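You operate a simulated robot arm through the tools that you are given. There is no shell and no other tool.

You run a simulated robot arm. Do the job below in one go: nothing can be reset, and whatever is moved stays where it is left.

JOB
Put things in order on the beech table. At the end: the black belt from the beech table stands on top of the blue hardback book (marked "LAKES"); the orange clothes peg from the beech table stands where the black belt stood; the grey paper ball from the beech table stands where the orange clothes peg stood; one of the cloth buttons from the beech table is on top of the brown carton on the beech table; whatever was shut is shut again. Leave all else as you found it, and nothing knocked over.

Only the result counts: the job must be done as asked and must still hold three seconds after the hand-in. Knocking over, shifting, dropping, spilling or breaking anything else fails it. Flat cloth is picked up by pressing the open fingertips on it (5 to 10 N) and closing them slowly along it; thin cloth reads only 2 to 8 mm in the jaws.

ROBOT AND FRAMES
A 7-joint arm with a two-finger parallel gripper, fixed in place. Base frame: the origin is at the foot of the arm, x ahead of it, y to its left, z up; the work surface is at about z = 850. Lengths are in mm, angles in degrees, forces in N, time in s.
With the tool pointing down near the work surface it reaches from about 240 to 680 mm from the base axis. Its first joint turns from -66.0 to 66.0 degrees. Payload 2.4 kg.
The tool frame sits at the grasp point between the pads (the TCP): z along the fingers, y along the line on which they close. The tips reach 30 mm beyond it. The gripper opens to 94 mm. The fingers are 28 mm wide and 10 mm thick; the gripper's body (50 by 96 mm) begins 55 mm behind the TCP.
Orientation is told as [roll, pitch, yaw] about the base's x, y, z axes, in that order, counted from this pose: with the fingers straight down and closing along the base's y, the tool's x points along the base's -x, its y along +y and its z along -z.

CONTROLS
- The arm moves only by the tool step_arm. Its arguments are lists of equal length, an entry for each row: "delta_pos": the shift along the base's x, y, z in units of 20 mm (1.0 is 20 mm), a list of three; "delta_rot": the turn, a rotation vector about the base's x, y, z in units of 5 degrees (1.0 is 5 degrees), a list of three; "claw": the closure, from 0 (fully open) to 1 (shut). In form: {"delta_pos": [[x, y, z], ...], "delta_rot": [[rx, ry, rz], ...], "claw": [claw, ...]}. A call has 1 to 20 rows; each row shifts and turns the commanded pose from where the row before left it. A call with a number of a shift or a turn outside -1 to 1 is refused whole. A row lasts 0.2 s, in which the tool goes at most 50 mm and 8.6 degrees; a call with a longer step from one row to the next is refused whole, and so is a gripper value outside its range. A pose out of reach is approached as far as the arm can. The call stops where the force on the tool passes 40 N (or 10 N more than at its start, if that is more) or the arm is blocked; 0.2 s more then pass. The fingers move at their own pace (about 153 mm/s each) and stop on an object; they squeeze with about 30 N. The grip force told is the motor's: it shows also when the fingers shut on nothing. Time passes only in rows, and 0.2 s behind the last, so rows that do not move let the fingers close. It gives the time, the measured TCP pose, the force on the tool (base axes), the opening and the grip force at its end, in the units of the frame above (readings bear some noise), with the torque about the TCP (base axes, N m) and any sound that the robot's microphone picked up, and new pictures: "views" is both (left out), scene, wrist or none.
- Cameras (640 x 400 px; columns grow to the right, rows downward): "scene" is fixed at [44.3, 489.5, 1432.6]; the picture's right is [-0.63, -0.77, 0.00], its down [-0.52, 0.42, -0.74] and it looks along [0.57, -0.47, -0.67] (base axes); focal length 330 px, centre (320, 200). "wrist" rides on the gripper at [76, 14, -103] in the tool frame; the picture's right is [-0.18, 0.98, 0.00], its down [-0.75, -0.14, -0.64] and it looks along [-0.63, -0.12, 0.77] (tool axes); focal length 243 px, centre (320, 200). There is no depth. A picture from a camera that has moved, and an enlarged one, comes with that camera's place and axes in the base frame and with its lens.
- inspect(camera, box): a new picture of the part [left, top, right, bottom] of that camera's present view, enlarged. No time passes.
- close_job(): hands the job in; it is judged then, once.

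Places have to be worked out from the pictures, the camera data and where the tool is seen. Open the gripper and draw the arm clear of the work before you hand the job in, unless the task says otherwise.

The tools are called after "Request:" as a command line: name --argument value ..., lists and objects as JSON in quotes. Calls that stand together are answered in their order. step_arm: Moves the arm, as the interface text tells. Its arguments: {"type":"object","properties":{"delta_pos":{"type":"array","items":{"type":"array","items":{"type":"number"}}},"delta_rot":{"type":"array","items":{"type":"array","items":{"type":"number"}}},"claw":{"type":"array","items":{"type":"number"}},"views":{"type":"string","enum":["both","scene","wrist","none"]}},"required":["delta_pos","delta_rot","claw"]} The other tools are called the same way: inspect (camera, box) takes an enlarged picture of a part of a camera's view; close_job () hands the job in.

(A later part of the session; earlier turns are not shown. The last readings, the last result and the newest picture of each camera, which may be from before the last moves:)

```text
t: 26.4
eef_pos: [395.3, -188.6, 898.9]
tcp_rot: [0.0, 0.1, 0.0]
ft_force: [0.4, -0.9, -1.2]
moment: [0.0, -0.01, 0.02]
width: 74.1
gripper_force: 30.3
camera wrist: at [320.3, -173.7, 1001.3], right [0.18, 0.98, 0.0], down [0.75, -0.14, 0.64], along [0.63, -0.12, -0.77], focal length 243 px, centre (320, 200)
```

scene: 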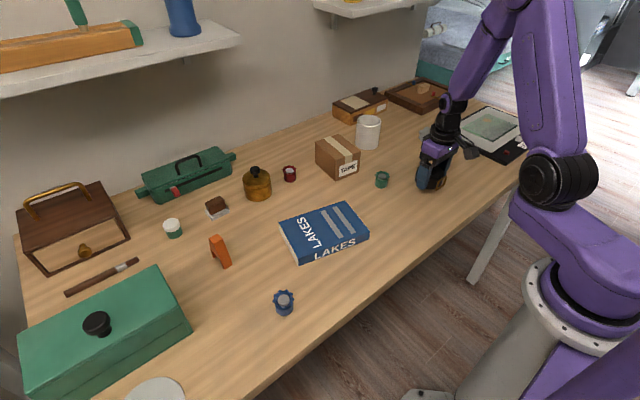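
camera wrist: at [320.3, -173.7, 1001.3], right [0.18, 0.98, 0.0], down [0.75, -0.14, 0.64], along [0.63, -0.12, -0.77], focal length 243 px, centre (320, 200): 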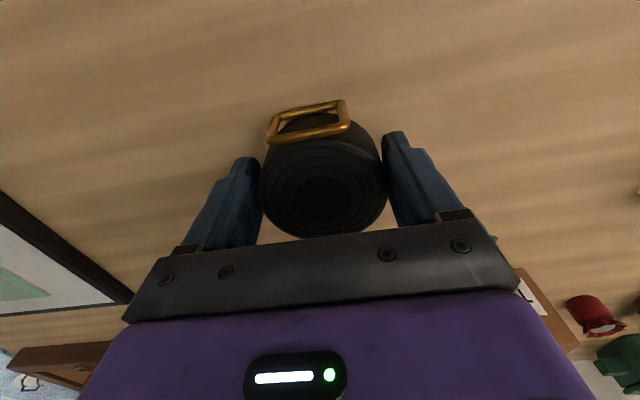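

The belt rises with the fingers now. I keep full closure and lift slowly, then carry.

Request:
step_arm --delta_pos '[[0, 0, 0.4], [0, 0, 0.5], [0, 0, 0.6], [0, 0, 0.6], [0, 0, 0.6], [0, 0, 0.6], [0, 0, 0.4], [0.1, 0.3, 0.2], [0.1, 0.6, 0], [0.15, 0.7, 0], [0.15, 0.7, 0], [0.15, 0.7, 0], [0.1, 0.6, 0], [0, 0.3, 0]]' --delta_rot '[[0, 0, 0], [0, 0, 0], [0, 0, 0], [0, 0, 0], [0, 0, 0], [0, 0, 0], [0, 0, 0], [0, 0, 0], [0, 0, 0], [0, 0, 0], [0, 0, 0], [0, 0, 0], [0, 0, 0], [0, 0, 0]]' --claw '[1, 1, 1, 1, 1, 1, 1, 1, 1, 1, 1, 1, 1, 1]'

```text
t: 29.4
eef_pos: [410.3, -108.8, 976.4]
tcp_rot: [0.0, 0.0, 0.0]
ft_force: [0.6, -0.2, -1.5]
moment: [0.01, 0.01, -0.01]
width: 74.4
gripper_force: 30.6
camera wrist: at [334.2, -94.5, 1079.2], right [0.18, 0.98, 0.0], down [0.75, -0.14, 0.64], along [0.63, -0.12, -0.77], focal length 243 px, centre (320, 200)
```

scene: 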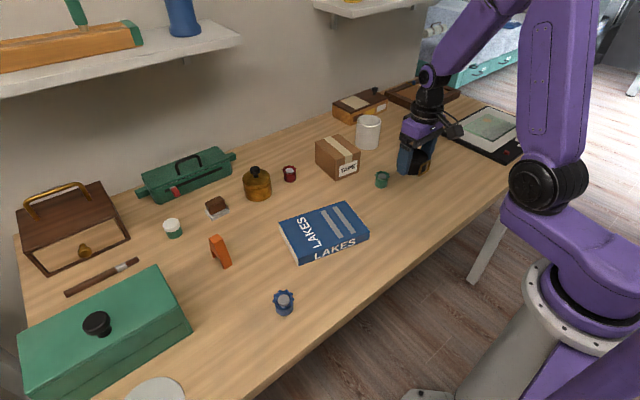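
wrist: 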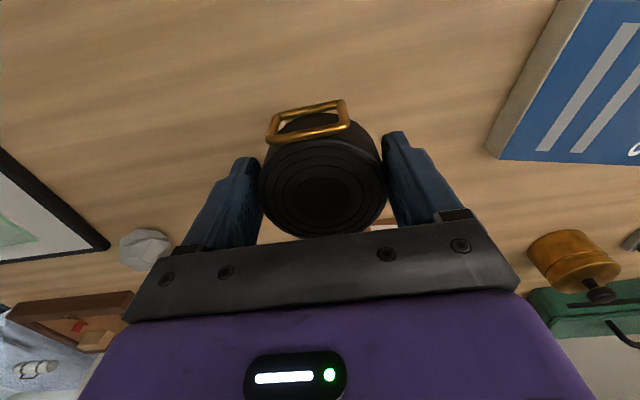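

Secure. I carry it over the book centre (about 446, 152).

Request:
step_arm --delta_pos '[[0.1, 0.5, 0], [0.1, 0.8, 0], [0.1, 0.9, 0], [0.1, 0.9, 0], [0.1, 0.9, 0], [0.1, 0.9, 0], [0.1, 0.9, 0], [0.1, 0.9, 0], [0.15, 0.9, 0], [0.15, 0.9, 0], [0.15, 0.9, 0], [0.15, 0.9, 0], [0.15, 0.9, 0], [0.1, 0.8, 0], [0.1, 0.6, 0], [0, 0.4, 0], [0, 0, 0]]' --delta_rot '[[0, 0, 0], [0, 0, 0], [0, 0, 0], [0, 0, 0], [0, 0, 0], [0, 0, 0], [0, 0, 0], [0, 0, 0], [0, 0, 0], [0, 0, 0], [0, 0, 0], [0, 0, 0], [0, 0, 0], [0, 0, 0], [0, 0, 0], [0, 0, 0], [0, 0, 0]]' --claw '[1, 1, 1, 1, 1, 1, 1, 1, 1, 1, 1, 1, 1, 1, 1, 1, 1]'

```text
t: 33.0
eef_pos: [444.7, 152.1, 976.7]
tcp_rot: [0.0, 0.0, -0.1]
ft_force: [-0.4, 0.9, -1.5]
moment: [-0.03, -0.03, 0.0]
width: 74.4
gripper_force: 30.3
camera wrist: at [369.8, 165.5, 1079.0], right [0.18, 0.98, 0.0], down [0.75, -0.14, 0.64], along [0.63, -0.12, -0.77], focal length 243 px, centre (320, 200)
```

scene: 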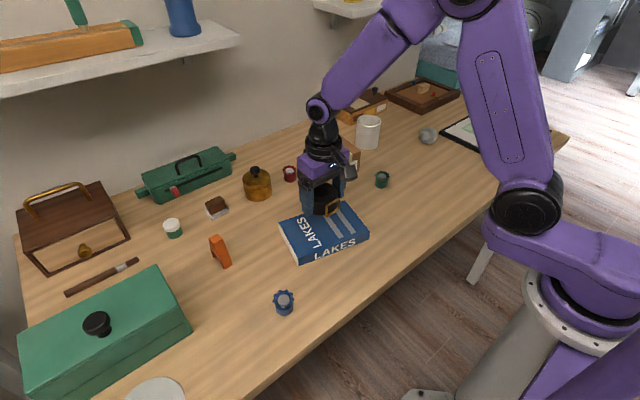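
wrist: 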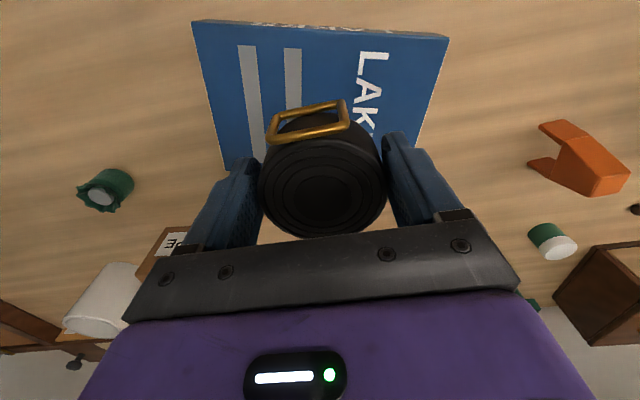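

Over the book centre. I lower quickly to just above it and then in small steps, watching the force.

Request:
step_arm --delta_pos '[[0, 0, -0.8], [0, 0, -0.8], [0, 0, -0.8], [0, 0, -0.4], [0, 0, -0.2], [0, 0, 0]]' --delta_rot '[[0, 0, 0], [0, 0, 0], [0, 0, 0], [0, 0, 0], [0, 0, 0], [0, 0, 0]]' --claw '[1, 1, 1, 1, 1, 1]' --views "scene"

Request:
inspect --camera "scene" --box '[270, 160, 380, 270]'

```text
t: 34.4
eef_pos: [447.3, 150.8, 916.4]
tcp_rot: [0.0, 0.0, 0.0]
ft_force: [-0.7, -0.5, -1.1]
moment: [-0.01, -0.02, 0.0]
width: 74.3
gripper_force: 29.8
```

scene: 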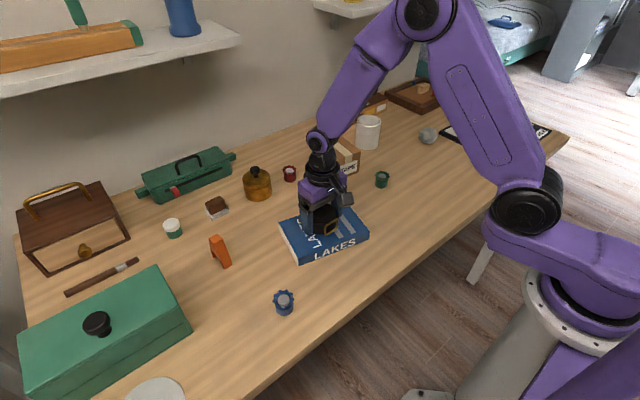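

```text
3.64 times, centred on (325, 215) of scene
camera zoom: at [44.4, 489.5, 1432.6], right [-0.63, -0.77, 0.0], down [-0.52, 0.42, -0.74], along [0.57, -0.47, -0.67], focal length 1200 px, centre (302, 146)
```

zoom: 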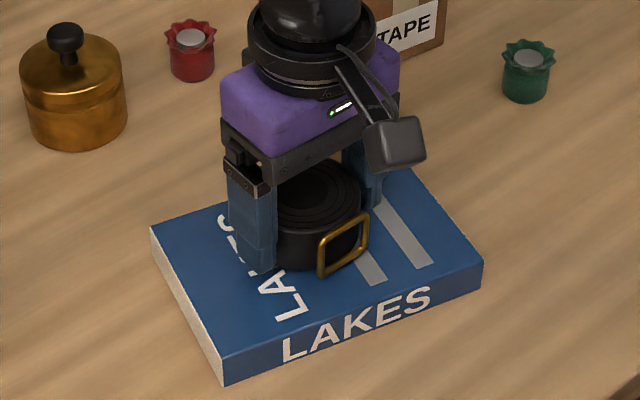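

I lower in 1–2 mm steps until the force shows contact.

Request:
step_arm --delta_pos '[[0, 0, -0.1], [0, 0, -0.1], [0, 0, -0.1], [0, 0, 0]]' --delta_rot '[[0, 0, 0], [0, 0, 0], [0, 0, 0], [0, 0, 0]]' --claw '[1, 1, 1, 1]' --views "none"

Request:
step_arm --delta_pos '[[0, 0, -0.1], [0, 0, 0]]' --delta_rot '[[0, 0, 0], [0, 0, 0]]' --claw '[1, 1]' --views "none"

Request:
step_arm --delta_pos '[[0, 0, -0.1], [0, 0, 0]]' --delta_rot '[[0, 0, 0], [0, 0, 0]]' --claw '[1, 1]' --views "none"

```text
t: 35.4
eef_pos: [447.1, 151.2, 911.5]
tcp_rot: [0.0, -0.2, 0.0]
ft_force: [0.0, 0.0, 6.6]
moment: [-0.22, 0.04, -0.05]
width: 74.0
gripper_force: 30.6
```

```text
t: 36.0
eef_pos: [448.8, 152.0, 908.9]
tcp_rot: [0.1, -0.2, -0.2]
ft_force: [3.6, -1.3, 26.6]
moment: [-0.04, -0.31, 0.01]
width: 73.8
gripper_force: 29.9
```

```text
t: 36.4
eef_pos: [447.9, 151.3, 908.3]
tcp_rot: [0.1, -0.4, 0.0]
ft_force: [-2.3, -1.4, 7.8]
moment: [-0.1, 0.12, 0.0]
width: 73.4
gripper_force: 30.0
stopped in row 2: the force on the tool passed its limit at 48 N (the readings are from after the stop); the commanded pose is now the measured one
```

Contact is firm, so the belt rests on the book. I open the fingers gently and rise.

Request:
step_arm --delta_pos '[[0, 0, 0], [0, 0, 0], [0, 0, 0], [0, 0, 0], [0, 0, 0.3], [0, 0, 0.6], [0, 0, 1], [0, 0, 1], [0, 0, 1], [0, 0, 1]]' --delta_rot '[[0, 0, 0], [0, 0, 0], [0, 0, 0], [0, 0, 0], [0, 0, 0], [0, 0, 0], [0, 0, 0], [0, 0, 0], [0, 0, 0], [0, 0, 0]]' --claw '[0.18, 0.1, 0, 0, 0, 0, 0, 0, 0, 0]'

Request:
inspect --camera "scene" --box '[270, 160, 380, 270]'

```text
t: 38.6
eef_pos: [449.1, 152.7, 1007.9]
tcp_rot: [0.0, -0.5, 0.0]
ft_force: [0.2, 0.4, 0.3]
moment: [-0.01, -0.04, 0.02]
width: 94.0
gripper_force: 0.1
camera wrist: at [372.8, 167.5, 1109.8], right [0.18, 0.98, 0.0], down [0.75, -0.14, 0.65], along [0.64, -0.12, -0.76], focal length 243 px, centre (320, 200)
```

scene: 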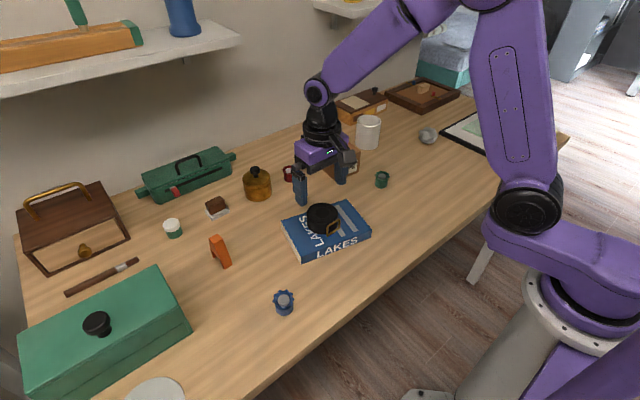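
wrist: 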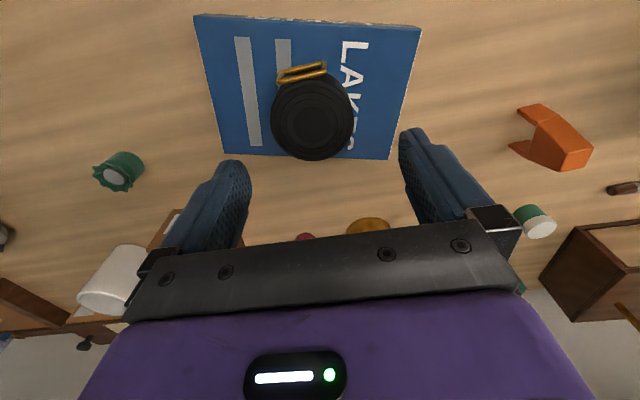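

```text
3.64 times, centred on (325, 215) of scene
camera zoom: at [44.3, 489.5, 1432.6], right [-0.63, -0.77, 0.0], down [-0.52, 0.42, -0.74], along [0.57, -0.47, -0.67], focal length 1200 px, centre (302, 146)
```

zoom: 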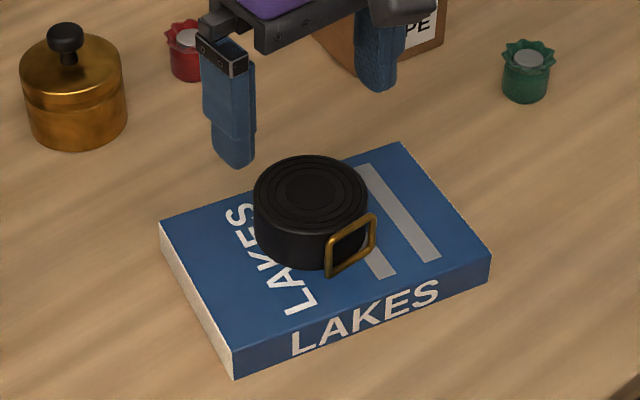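

The belt stands on the book, but the book seems to have moved a few mm. I measure it against the earlier identical zoom.

Request:
inspect --camera "scene" --box '[270, 190, 380, 270]'

```text
5.00 times, centred on (325, 230) of scene
camera zoom: at [44.3, 489.5, 1432.6], right [-0.63, -0.77, 0.0], down [-0.52, 0.42, -0.74], along [0.57, -0.47, -0.67], focal length 1649 px, centre (295, 50)
```

zoom: 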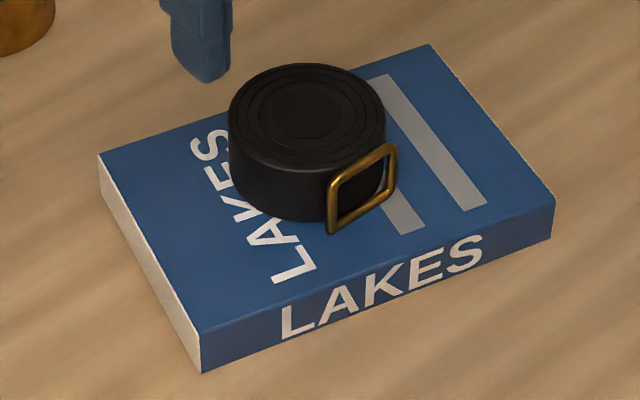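

The book shifted about 8 mm towards -y when the fingertips dragged on it while opening (I will raise a little before opening next time). I'll nudge it back: closed fingers, turned to match the book's short edge, placed beside that edge, then a slow push along +y.

Request:
step_arm --delta_pos '[[-0.06, -0.82, 0], [-0.06, -0.82, 0], [-0.06, -0.82, 0], [-0.06, -0.82, 0], [-0.06, -0.82, 0], [-0.06, -0.82, 0], [-0.06, -0.82, 0], [-0.04, -0.82, 0], [0, 0, -1], [0, 0, -1], [0, 0, -1], [0, 0, -1], [0, 0, -1], [0, 0, 0]]' --delta_rot '[[0, 0.0125, -0.33], [0, 0.0125, -0.33], [0, 0.0125, -0.33], [0, 0.0125, -0.33], [0, 0.0125, -0.33], [0, 0.0125, -0.33], [0, 0.0125, -0.33], [0, 0.0125, -0.33], [0, 0, 0], [0, 0, 0], [0, 0, 0], [0, 0, 0], [0, 0, 0], [0, 0, 0]]' --claw '[1, 1, 1, 1, 1, 1, 1, 1, 1, 1, 1, 1, 1, 1]'

```text
t: 41.6
eef_pos: [438.7, 18.2, 905.3]
tcp_rot: [0.1, 0.0, -13.3]
ft_force: [0.3, 0.3, 0.4]
moment: [0.0, 0.0, -0.01]
width: 0.0
gripper_force: 29.9
camera wrist: at [368.0, 50.1, 1008.5], right [0.4, 0.91, 0.0], down [0.7, -0.31, 0.64], along [0.59, -0.26, -0.77], focal length 243 px, centre (320, 200)
```

scene: 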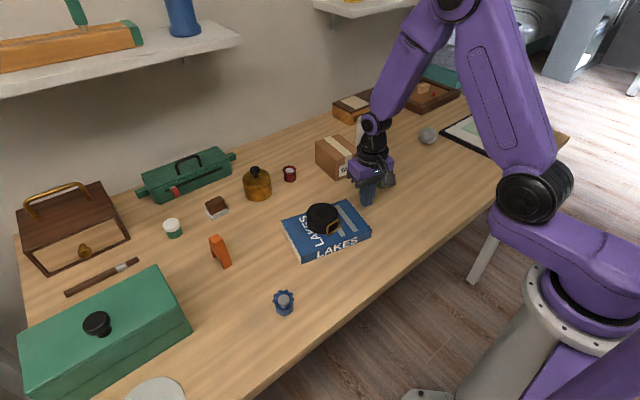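
wrist: 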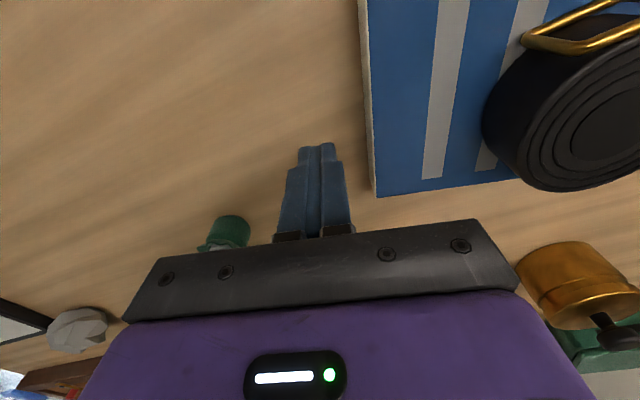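

Aligned with the edge. I lower to the side of the book and approach it slowly.

Request:
step_arm --delta_pos '[[0, 0, -0.5], [0, 0, -0.5], [0, 0.4, 0], [0, 0.4, 0], [0, 0.2, 0], [0, 0.1, 0], [0, 0.1, 0], [0, 0, 0]]' --delta_rot '[[0, 0, 0], [0, 0, 0], [0, 0, 0], [0, 0, 0], [0, 0, 0], [0, 0, 0], [0, 0, 0], [0, 0, 0]]' --claw '[1, 1, 1, 1, 1, 1, 1, 1]'

Request:
inspect --camera "scene" --box '[270, 190, 380, 270]'

```text
t: 43.4
eef_pos: [439.0, 43.2, 885.6]
tcp_rot: [0.1, 0.1, -13.3]
ft_force: [-0.2, -2.2, 1.2]
moment: [-0.02, -0.03, -0.01]
width: 0.3
gripper_force: 29.9
camera wrist: at [368.6, 75.9, 987.5], right [0.4, 0.91, 0.0], down [0.7, -0.31, 0.64], along [0.59, -0.26, -0.77], focal length 243 px, centre (320, 200)
```

scene: 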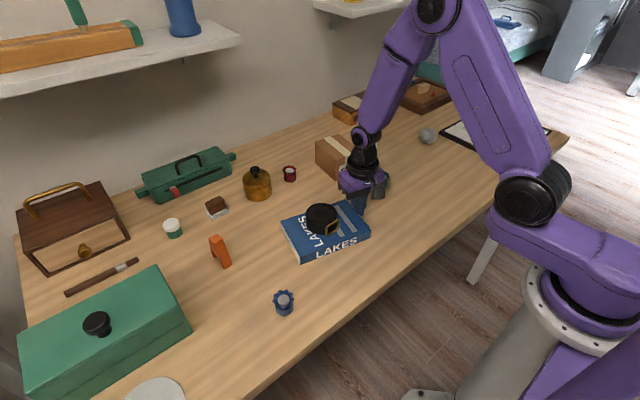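
wrist: 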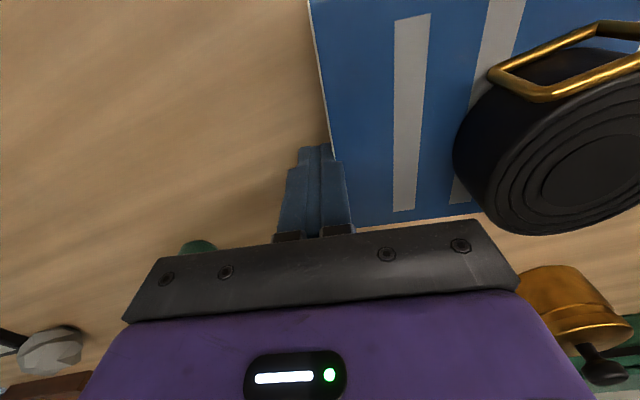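

```text
5.00 times, centred on (325, 230) of scene
camera zoom: at [44.3, 489.4, 1432.7], right [-0.63, -0.77, 0.0], down [-0.52, 0.42, -0.74], along [0.57, -0.47, -0.67], focal length 1649 px, centre (295, 50)
```

zoom: 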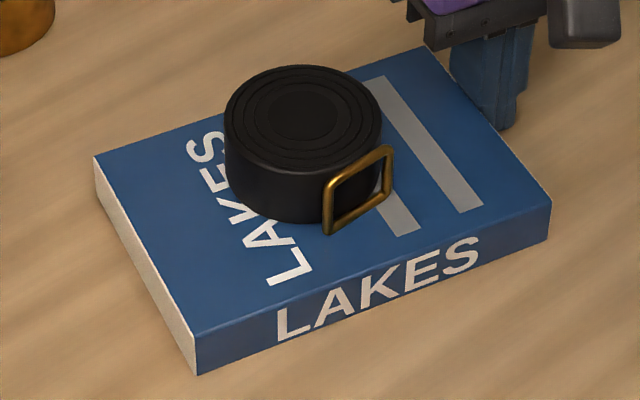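

Contact is made and the book has begun returning (about a third of the way). I push on in small steps.

Request:
step_arm --delta_pos '[[0, 0.1, 0], [0, 0.1, 0], [0, 0, 0]]' --delta_rot '[[0, 0, 0], [0, 0, 0], [0, 0, 0]]' --claw '[1, 1, 1]' --views "none"

Request:
inspect --camera "scene" --box '[270, 190, 380, 270]'

```text
t: 44.2
eef_pos: [440.1, 46.6, 884.1]
tcp_rot: [0.0, 0.1, -13.2]
ft_force: [0.0, -1.8, 1.1]
moment: [-0.03, 0.01, -0.02]
width: 0.0
gripper_force: 30.3
```

```text
5.00 times, centred on (325, 230) of scene
camera zoom: at [44.3, 489.4, 1432.7], right [-0.63, -0.77, 0.0], down [-0.52, 0.42, -0.74], along [0.57, -0.47, -0.67], focal length 1649 px, centre (295, 50)
```

zoom: 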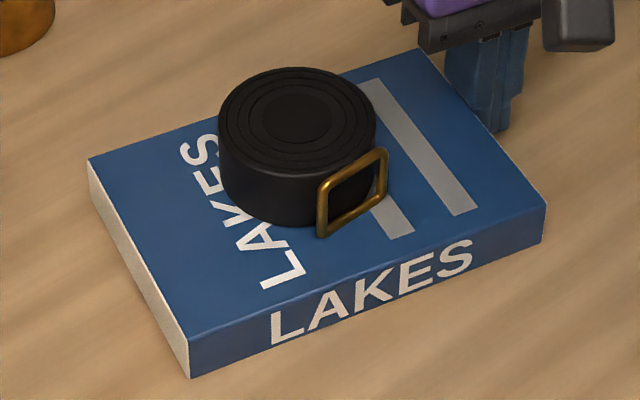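

The book is back within about 1–2 mm of its old place. I back away, lift, and go to look at the orange peg.

Request:
step_arm --delta_pos '[[0, -0.3, 0], [0, -0.5, 0], [0, 0, 1], [0, 0, 1], [0, 0, 1], [0, 0, 1], [0, 0, 1], [0, 0, 1], [0, 0, 0]]' --delta_rot '[[0, 0, 0], [0, 0, 0], [0, 0, 0.44], [0, 0, 0.44], [0, 0, 0.44], [0, 0, 0.44], [0, 0, 0.44], [0, 0, 0.44], [0, 0, 0]]' --claw '[1, 1, 1, 1, 1, 0.5, 0, 0, 0]' --views "none"

Request:
step_arm --delta_pos '[[0.125, 1, 0], [0.125, 1, 0], [0.125, 1, 0], [0.125, 1, 0], [0.125, 1, 0], [0.125, 1, 0], [0.125, 1, 0], [0.125, 1, 0], [0.125, 1, 0], [0.125, 1, 0], [0.125, 1, 0], [0.125, 1, 0], [0.125, 1, 0], [0.125, 1, 0], [0.125, 1, 0], [0.125, 0.6, 0], [0, 0, 0]]' --delta_rot '[[0, 0, 0], [0, 0, 0], [0, 0, 0], [0, 0, 0], [0, 0, 0], [0, 0, 0], [0, 0, 0], [0, 0, 0], [0, 0, 0], [0, 0, 0], [0, 0, 0], [0, 0, 0], [0, 0, 0], [0, 0, 0], [0, 0, 0], [0, 0, 0], [0, 0, 0]]' --claw '[0, 0, 0, 0, 0, 0, 0, 0, 0, 0, 0, 0, 0, 0, 0, 0, 0]'

Request:
inspect --camera "scene" --box '[270, 190, 380, 270]'

```text
t: 46.2
eef_pos: [439.4, 31.3, 1004.5]
tcp_rot: [0.1, 0.1, 0.0]
ft_force: [-0.7, 0.2, 0.2]
moment: [0.0, 0.02, 0.01]
width: 94.1
gripper_force: 0.1
```

```text
t: 49.8
eef_pos: [480.1, 344.3, 1006.8]
tcp_rot: [0.1, 0.1, -0.1]
ft_force: [0.4, 0.9, 0.2]
moment: [-0.02, 0.0, -0.02]
width: 94.0
gripper_force: 0.0
camera wrist: at [404.3, 359.7, 1108.0], right [0.18, 0.98, 0.0], down [0.75, -0.14, 0.64], along [0.63, -0.12, -0.77], focal length 243 px, centre (320, 200)
```

scene: 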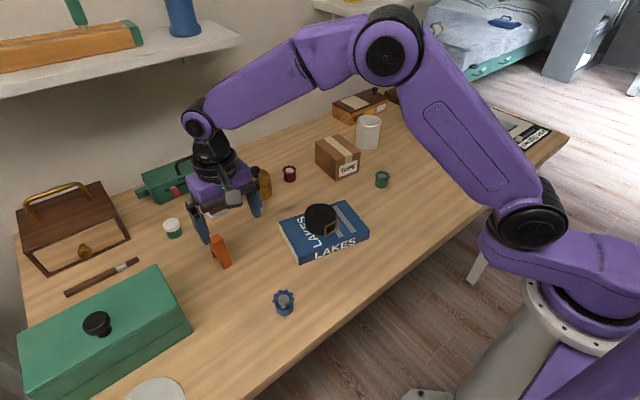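
wrist: 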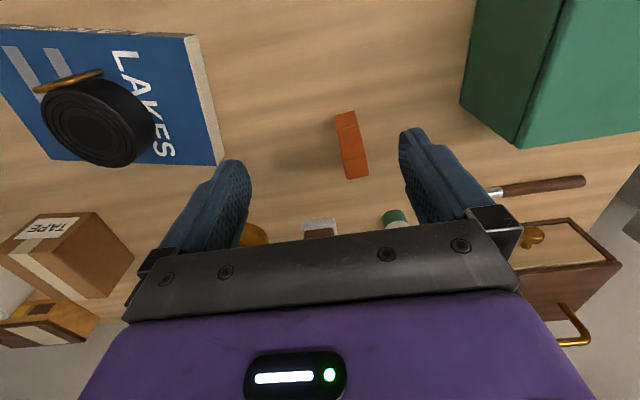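

```text
5.00 times, centred on (325, 230) of scene
camera zoom: at [44.3, 489.5, 1432.6], right [-0.63, -0.77, 0.0], down [-0.52, 0.42, -0.74], along [0.57, -0.47, -0.67], focal length 1649 px, centre (295, 50)
```

zoom: 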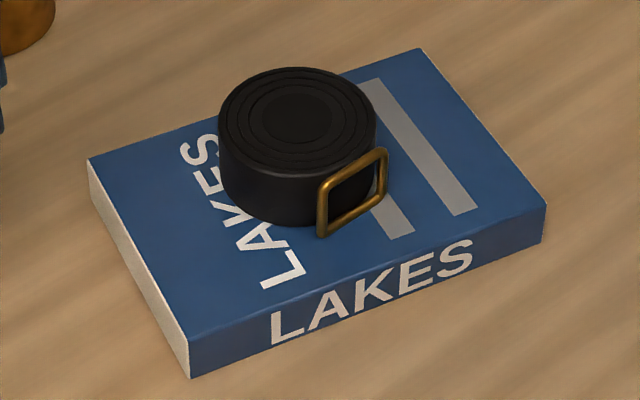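

The book and belt look right. Now I measure the peg with both cameras.

Request:
inspect --camera "wrist" --box '[300, 90, 400, 190]'

Request:
inspect --camera "scene" --box '[195, 225, 245, 275]'

```text
4.00 times, centred on (350, 140) of wrist
camera zoom: at [404.3, 359.7, 1108.0], right [0.18, 0.98, 0.0], down [0.75, -0.14, 0.64], along [0.63, -0.12, -0.77], focal length 970 px, centre (200, 440)
```

zoom: 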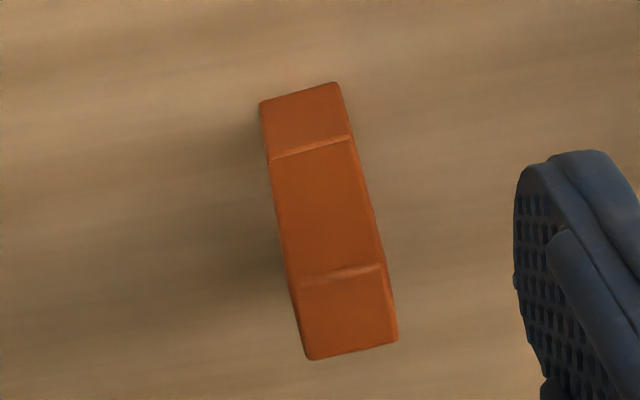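

```text
8.00 times, centred on (220, 250) of scene
camera zoom: at [44.3, 489.5, 1432.6], right [-0.63, -0.77, 0.0], down [-0.52, 0.42, -0.74], along [0.57, -0.47, -0.67], focal length 2639 px, centre (1120, -200)
```

zoom: 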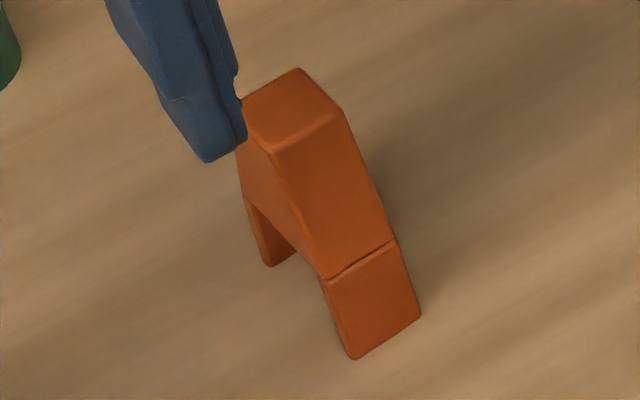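

The peg is an upright A, about 67 mm high and 20 mm thick along y, centred near (528, 370.5). I move above it and check alignment before lowering.

Request:
step_arm --delta_pos '[[0.83, 0.44, 0], [0.83, 0.44, 0], [0.83, 0.44, 0], [0, 0, -1], [0, 0, -0.9], [0, 0, 0]]' --delta_rot '[[0, 0, 0.2], [0, 0, 0.2], [0, 0, 0.2], [0, 0, 0], [0, 0, 0], [0, 0, 0]]' --claw '[0, 0, 0, 0, 0, 0]'

Request:
inspect --camera "wrist" --box '[240, 90, 410, 240]'

Request:
inspect --camera "scene" --box '[185, 200, 265, 280]'

```text
t: 51.2
eef_pos: [529.9, 370.1, 965.9]
tcp_rot: [0.1, 0.1, 3.0]
ft_force: [0.7, -0.4, 0.5]
moment: [0.0, 0.04, -0.02]
width: 94.0
gripper_force: 0.0
camera wrist: at [453.1, 380.3, 1069.7], right [0.13, 0.99, 0.0], down [0.76, -0.1, 0.64], along [0.64, -0.08, -0.77], focal length 243 px, centre (320, 200)
```

scene: 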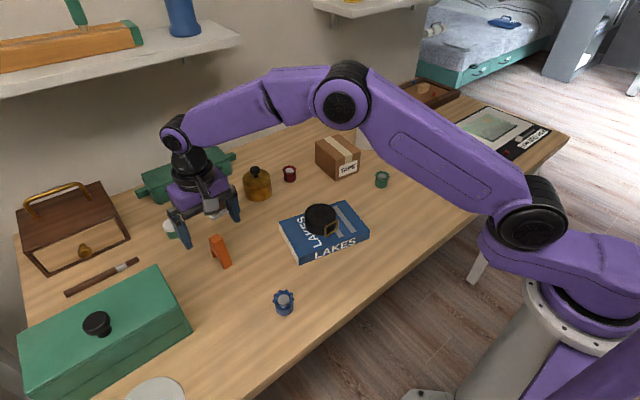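
wrist: 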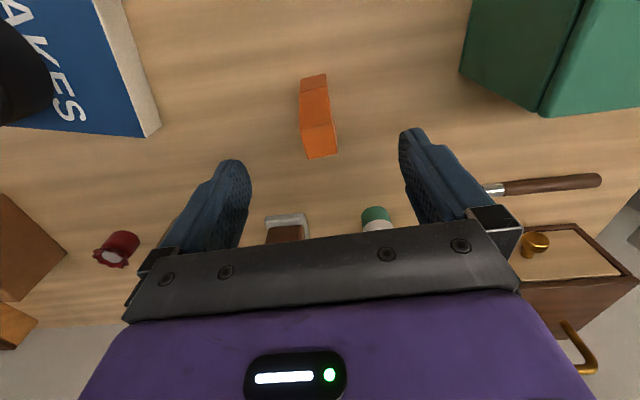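

```text
2.67 times, centred on (325, 165) of wrist
camera zoom: at [453.1, 380.3, 1069.7], right [0.13, 0.99, 0.0], down [0.76, -0.1, 0.64], along [0.64, -0.08, -0.77], focal length 647 px, centre (307, 293)
```

zoom: 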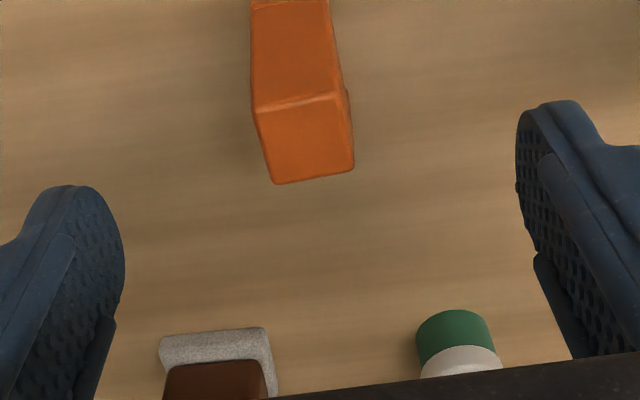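

```text
5.00 times, centred on (225, 240) of scene
camera zoom: at [44.3, 489.5, 1432.6], right [-0.63, -0.77, 0.0], down [-0.52, 0.42, -0.74], along [0.57, -0.47, -0.67], focal length 1649 px, centre (795, 0)
```

zoom: 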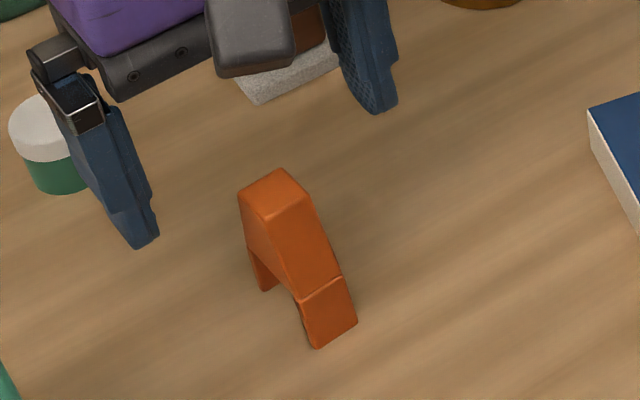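

The peg top is at about (528, 370), centred between the fingers. I lower to TCP z ≈ 905 and close gradually.

Request:
step_arm --delta_pos '[[-0.07, 0, -1], [0, 0, -1], [0, 0, -0.8], [0, 0, -0.35], [0, 0, 0], [0, 0, 0], [0, 0, 0], [0, 0, 0], [0, 0, 0], [0, 0, 0], [0, 0, 0], [0, 0, 0], [0, 0, 0], [0, 0, 0]]' --delta_rot '[[0, 0, 0], [0, 0, 0], [0, 0, 0], [0, 0, 0], [0, 0, 0], [0, 0, 0], [0, 0, 0], [0, 0, 0], [0, 0, 0], [0, 0, 0], [0, 0, 0], [0, 0, 0], [0, 0, 0], [0, 0, 0]]' --claw '[0, 0, 0, 0, 0.2, 0.4, 0.55, 0.65, 0.7, 0.75, 0.8, 0.9, 1, 1]'

Request:
inspect --camera "scene" --box '[185, 200, 265, 280]'

```text
t: 54.2
eef_pos: [527.2, 370.4, 904.2]
tcp_rot: [0.0, 0.0, 2.9]
ft_force: [-0.7, -0.1, -0.2]
moment: [-0.01, 0.03, 0.0]
width: 25.1
gripper_force: 29.4
camera wrist: at [451.5, 381.0, 1006.7], right [0.13, 0.99, 0.0], down [0.76, -0.1, 0.64], along [0.64, -0.08, -0.77], focal length 243 px, centre (320, 200)
```

scene: 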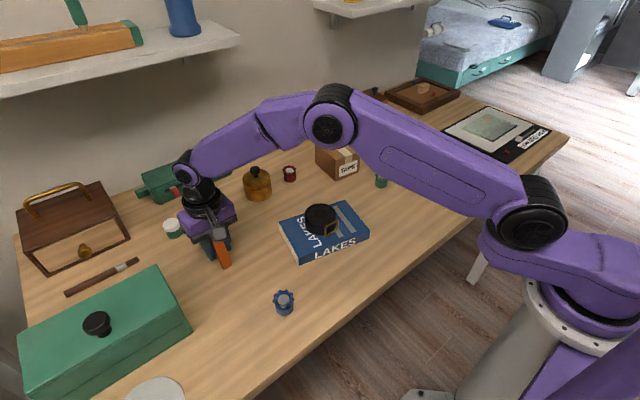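
wrist: 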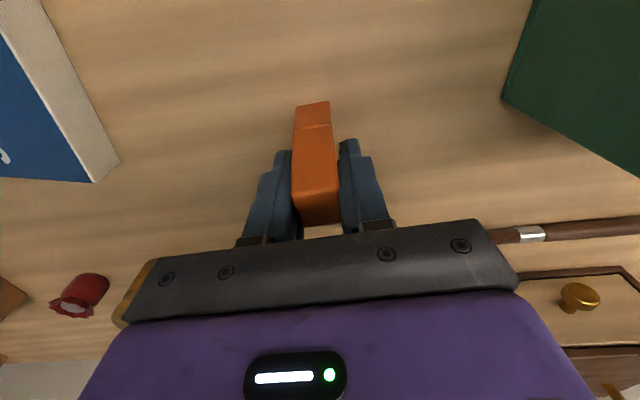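

```text
5.00 times, centred on (225, 240) of scene
camera zoom: at [44.3, 489.5, 1432.6], right [-0.63, -0.77, 0.0], down [-0.52, 0.42, -0.74], along [0.57, -0.47, -0.67], focal length 1649 px, centre (795, 0)
```

zoom: 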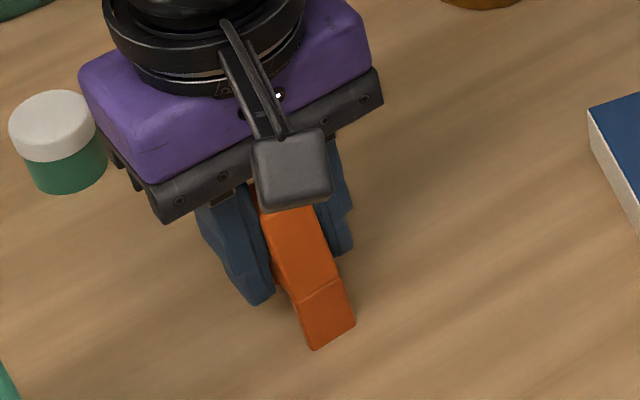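

Peg gripped. I lift it slowly and check it is held.

Request:
step_arm --delta_pos '[[0, 0, 0.2], [0, 0, 0.4], [0, 0, 0.6], [0, 0, 0.8], [0, 0, 0.8], [0, 0, 0.8], [0, 0, 0.8], [0, 0, 0.6], [0, 0, 0.3], [0, 0, 0]]' --delta_rot '[[0, 0, 0], [0, 0, 0], [0, 0, 0], [0, 0, 0], [0, 0, 0], [0, 0, 0], [0, 0, 0], [0, 0, 0], [0, 0, 0], [0, 0, 0]]' --claw '[1, 1, 1, 1, 1, 1, 1, 1, 1, 1]'

```text
t: 56.4
eef_pos: [527.4, 370.7, 1010.9]
tcp_rot: [0.1, 0.0, 3.0]
ft_force: [-0.3, 0.0, 1.0]
moment: [0.0, 0.06, -0.04]
width: 25.1
gripper_force: 30.4
camera wrist: at [452.0, 381.2, 1113.5], right [0.13, 0.99, 0.0], down [0.76, -0.1, 0.64], along [0.64, -0.08, -0.77], focal length 243 px, centre (320, 200)
```

scene: 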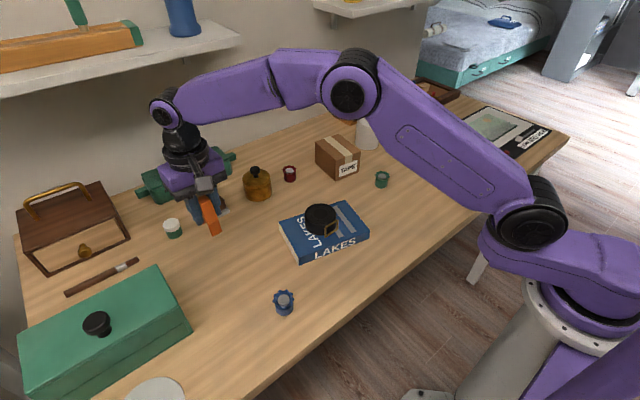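
wrist: 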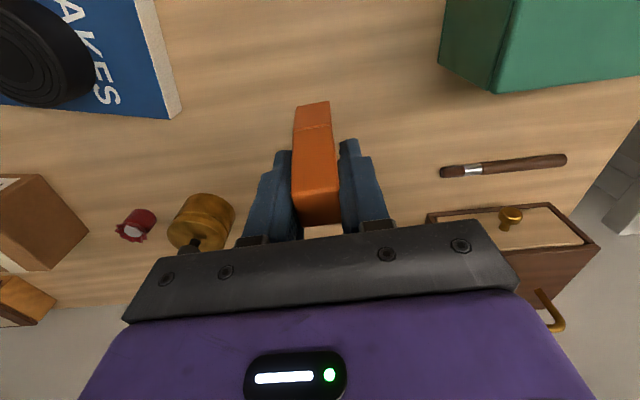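

Held well. I carry it across to above the belt's old place (397, -187).

Request:
step_arm --delta_pos '[[-0.225, -0.96, 0], [-0.225, -0.96, 0], [-0.225, -0.96, 0], [-0.225, -0.96, 0], [-0.225, -0.96, 0], [-0.225, -0.96, 0], [-0.225, -0.96, 0], [-0.225, -0.96, 0], [-0.225, -0.96, 0], [-0.225, -0.96, 0], [-0.225, -0.96, 0], [-0.225, -0.96, 0], [-0.225, -0.96, 0], [-0.225, -0.96, 0], [-0.225, -0.96, 0], [-0.225, -0.96, 0], [-0.225, -0.96, 0], [-0.225, -0.96, 0], [-0.225, -0.96, 0], [-0.225, -0.96, 0]]' --delta_rot '[[0, 0, 0], [0, 0, 0], [0, 0, 0], [0, 0, 0], [0, 0, 0], [0, 0, 0], [0, 0, 0], [0, 0, 0], [0, 0, 0], [0, 0, 0], [0, 0, 0], [0, 0, 0], [0, 0, 0], [0, 0, 0], [0, 0, 0], [0, 0, 0], [0, 0, 0], [0, 0, 0], [0, 0, 0], [0, 0, 0]]' --claw '[1, 1, 1, 1, 1, 1, 1, 1, 1, 1, 1, 1, 1, 1, 1, 1, 1, 1, 1, 1]' --views "none"

Request:
step_arm --delta_pos '[[-0.225, -0.96, 0], [-0.225, -0.96, 0], [-0.225, -0.96, 0], [-0.225, -0.96, 0], [-0.225, -0.96, 0], [-0.225, -0.96, 0], [-0.225, -0.96, 0], [-0.225, -0.96, 0], [-0.2, -0.995, 0], [0, 0, 0], [0, 0, -1], [0, 0, -1], [0, 0, -1], [0, 0, -0.7], [0, 0, 0]]' --delta_rot '[[0, 0, 0], [0, 0, 0], [0, 0, 0], [0, 0, 0], [0, 0, 0], [0, 0, 0], [0, 0, 0], [0, 0, 0], [0, 0, 0], [0, 0, 0], [0, 0, 0], [0, 0, 0], [0, 0, 0], [0, 0, 0], [0, 0, 0]]' --claw '[1, 1, 1, 1, 1, 1, 1, 1, 1, 1, 1, 1, 1, 1, 1]'

Request:
inspect --camera "scene" --box '[395, 135, 475, 205]'

```text
t: 60.6
eef_pos: [438.6, -14.2, 1010.6]
tcp_rot: [0.1, 0.1, 3.0]
ft_force: [-0.6, 0.7, -0.6]
moment: [-0.01, 0.02, 0.02]
width: 25.1
gripper_force: 30.1
```

```text
t: 63.8
eef_pos: [396.5, -188.8, 937.5]
tcp_rot: [0.1, 0.0, 2.9]
ft_force: [-0.8, 0.0, -0.8]
moment: [0.03, -0.04, 0.0]
width: 25.1
gripper_force: 30.3
camera wrist: at [320.5, -177.0, 1040.2], right [0.13, 0.99, 0.0], down [0.76, -0.1, 0.64], along [0.64, -0.09, -0.77], focal length 243 px, centre (320, 200)
```

scene: 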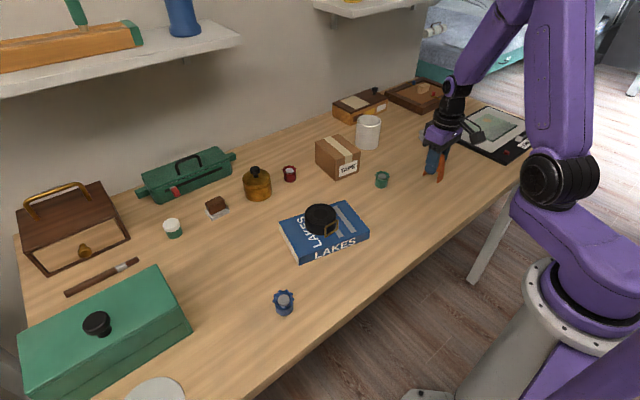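
wrist: 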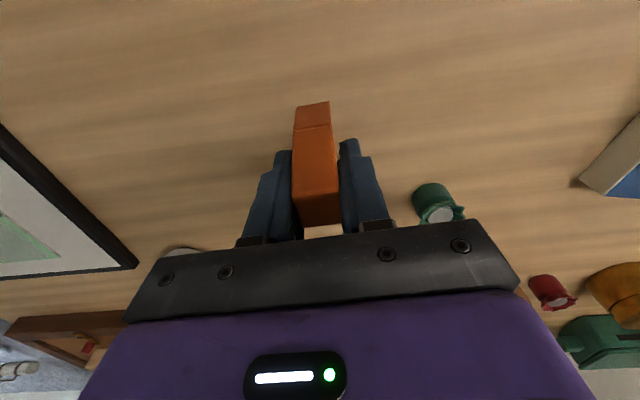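

```text
5.71 times, centred on (435, 170) of scene
camera zoom: at [44.3, 489.5, 1432.6], right [-0.63, -0.77, 0.0], down [-0.52, 0.42, -0.74], along [0.57, -0.47, -0.67], focal length 1885 px, centre (-337, 371)
```

zoom: 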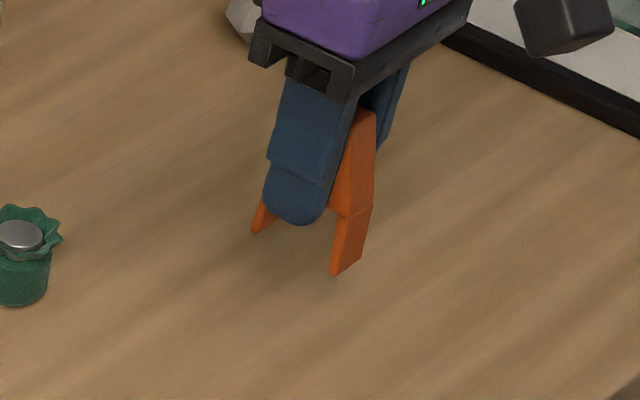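

It hangs upright as it stood. I lower to just above the table, then in 1 mm steps for contact.

Request:
step_arm --delta_pos '[[0, 0, -0.6], [0, 0, -0.5], [0, 0, -0.3], [0, 0, -0.1], [0, 0, 0]]' --delta_rot '[[0, 0, 0], [0, 0, 0], [0, 0, 0], [0, 0, 0], [0, 0, 0]]' --claw '[1, 1, 1, 1, 1]' --views "none"

Request:
step_arm --delta_pos '[[0, 0, -0.07], [0, 0, 0]]' --delta_rot '[[0, 0, 0], [0, 0, 0]]' --claw '[1, 1]' --views "none"

```text
t: 65.0
eef_pos: [397.6, -188.4, 906.2]
tcp_rot: [0.1, 0.0, 3.0]
ft_force: [0.7, 0.8, -0.1]
moment: [0.01, 0.01, -0.01]
width: 25.1
gripper_force: 29.5
```

```text
t: 65.6
eef_pos: [397.4, -188.5, 904.4]
tcp_rot: [0.1, 0.1, 3.0]
ft_force: [-0.3, 0.1, 0.1]
moment: [-0.01, 0.02, 0.02]
width: 25.2
gripper_force: 30.1
```

No contact yet; another small step or two.

Request:
step_arm --delta_pos '[[0, 0, -0.05], [0, 0, 0]]' --delta_rot '[[0, 0, 0], [0, 0, 0]]' --claw '[1, 1]' --views "none"

Request:
step_arm --delta_pos '[[0, 0, -0.05], [0, 0, 0]]' --delta_rot '[[0, 0, 0], [0, 0, 0]]' --claw '[1, 1]' --views "none"

```text
t: 66.2
eef_pos: [398.1, -188.5, 905.2]
tcp_rot: [0.0, 0.0, 3.0]
ft_force: [-0.6, 0.8, 5.6]
moment: [-0.02, -0.01, -0.01]
width: 25.1
gripper_force: 30.1
```

```text
t: 66.8
eef_pos: [398.2, -187.9, 903.7]
tcp_rot: [-0.1, 0.0, 2.9]
ft_force: [-5.5, 2.2, 29.0]
moment: [0.08, 0.1, 0.03]
width: 25.2
gripper_force: 29.7
```

Contact made. I ease back half a millimetre, open gradually and rise.

Request:
step_arm --delta_pos '[[0, 0, 0.05], [0, 0, 0], [0, 0, 0], [0, 0, 0], [0, 0, 0], [0, 0, 0], [0, 0, 0], [0, 0, 0.5], [0, 0, 1], [0, 0, 1], [0, 0, 1], [0, 0, 1], [0, 0, 1]]' --delta_rot '[[0, 0, 0], [0, 0, 0], [0, 0, 0], [0, 0, 0], [0, 0, 0], [0, 0, 0], [0, 0, 0], [0, 0, 0], [0, 0, 0], [0, 0, 0], [0, 0, 0], [0, 0, 0], [0, 0, 0]]' --claw '[1, 0.73, 0.68, 0.6, 0.4, 0.2, 0, 0, 0, 0, 0, 0, 0]'

Request:
inspect --camera "scene" --box '[395, 135, 475, 205]'

```text
t: 69.6
eef_pos: [397.9, -186.2, 1015.2]
tcp_rot: [0.1, 0.1, 3.0]
ft_force: [-0.5, -0.1, 0.6]
moment: [-0.01, 0.03, -0.01]
width: 93.8
gripper_force: 0.1
camera wrist: at [322.1, -175.3, 1117.7], right [0.13, 0.99, 0.0], down [0.76, -0.1, 0.64], along [0.64, -0.08, -0.77], focal length 243 px, centre (320, 200)
```

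scene: 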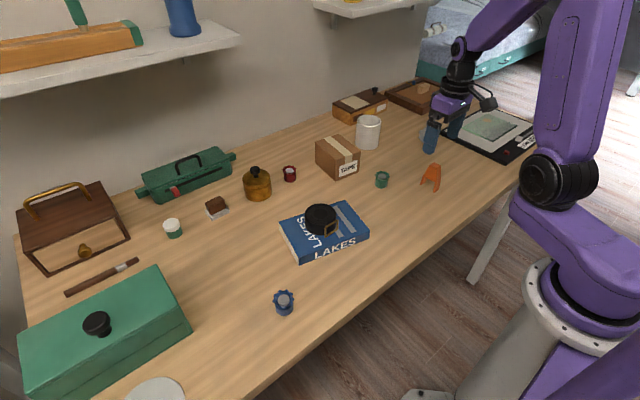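
wrist: 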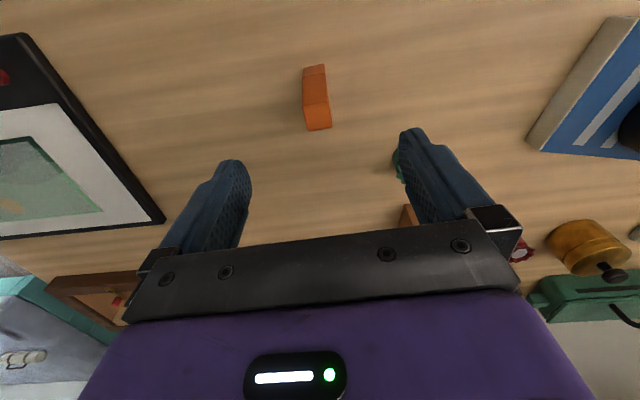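

```text
5.71 times, centred on (435, 170) of scene
camera zoom: at [44.3, 489.5, 1432.6], right [-0.63, -0.77, 0.0], down [-0.52, 0.42, -0.74], along [0.57, -0.47, -0.67], focal length 1885 px, centre (-337, 371)
```

zoom: 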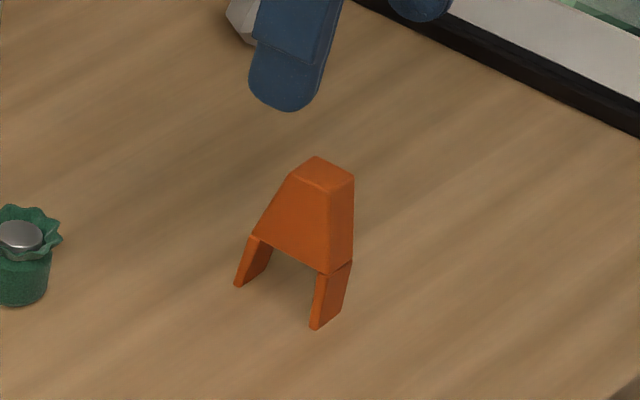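

The peg stands upright at the belt's old place. Next the paper ball: I move to look at it.

Request:
step_arm --delta_pos '[[0.45, -0.95, 0], [0.45, -0.95, 0], [0.45, -0.95, 0], [0.45, -0.95, 0], [0.45, -0.95, 0], [0.45, -0.95, 0], [0.45, -0.95, 0], [0.45, -0.95, 0], [0.45, -0.95, 0], [0, 0, 0]]' --delta_rot '[[0, 0, -0.1], [0, 0, -0.1], [0, 0, -0.1], [0, 0, -0.1], [0, 0, -0.1], [0, 0, -0.1], [0, 0, 0], [0, 0, 0], [0, 0, 0], [0, 0, 0]]' --claw '[0, 0, 0, 0, 0, 0, 0, 0, 0, 0]'

Request:
inspect --camera "wrist" --box '[250, 80, 410, 240]'

Request:
inspect --camera "scene" --box '[405, 110, 455, 160]'

```text
t: 71.8
eef_pos: [478.7, -356.9, 1014.2]
tcp_rot: [0.0, 0.1, 0.1]
ft_force: [0.3, 0.0, -0.1]
moment: [0.01, -0.02, -0.01]
width: 94.0
gripper_force: 0.0
camera wrist: at [401.9, -342.8, 1116.9], right [0.18, 0.98, 0.0], down [0.75, -0.14, 0.64], along [0.63, -0.12, -0.77], focal length 243 px, centre (320, 200)
```

scene: 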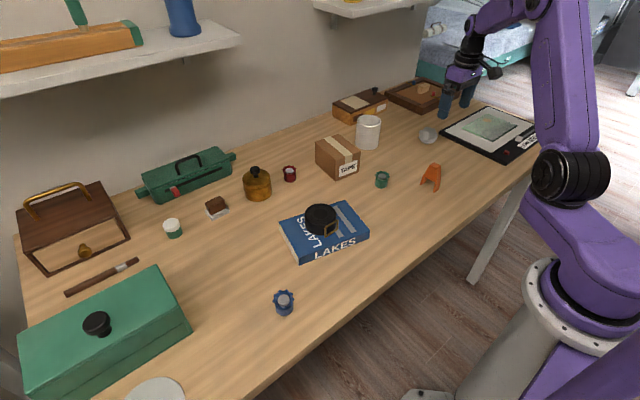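
wrist: 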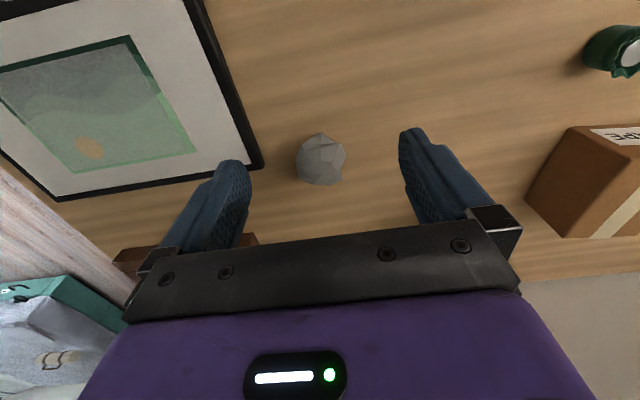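

```text
2.50 times, centred on (330, 160) of wrist
camera zoom: at [401.9, -342.8, 1116.9], right [0.18, 0.98, 0.0], down [0.75, -0.14, 0.64], along [0.63, -0.12, -0.77], focal length 606 px, centre (295, 300)
```

zoom: 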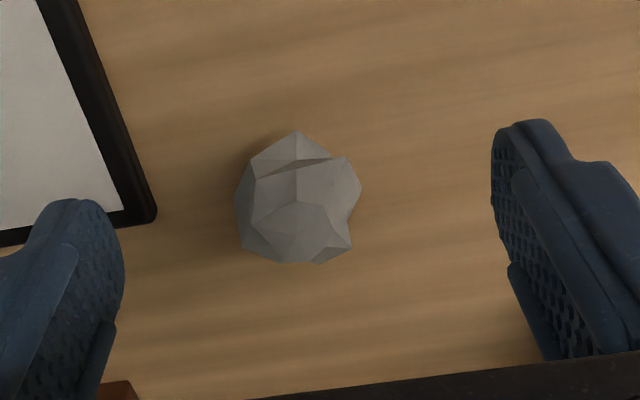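

```text
8.00 times, centred on (430, 135) of scene
camera zoom: at [44.3, 489.4, 1432.6], right [-0.63, -0.77, 0.0], down [-0.52, 0.42, -0.74], along [0.57, -0.47, -0.67], focal length 2639 px, centre (-560, 720)
```

zoom: 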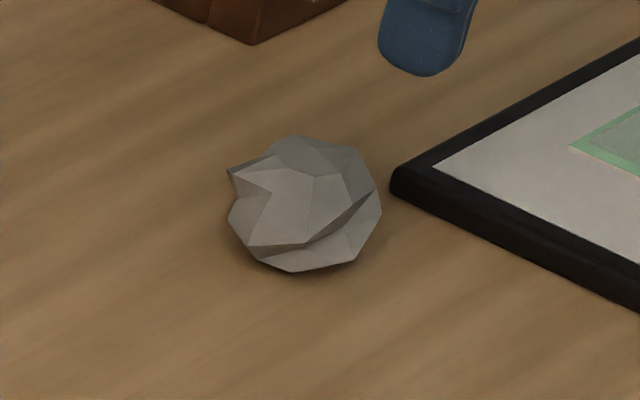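

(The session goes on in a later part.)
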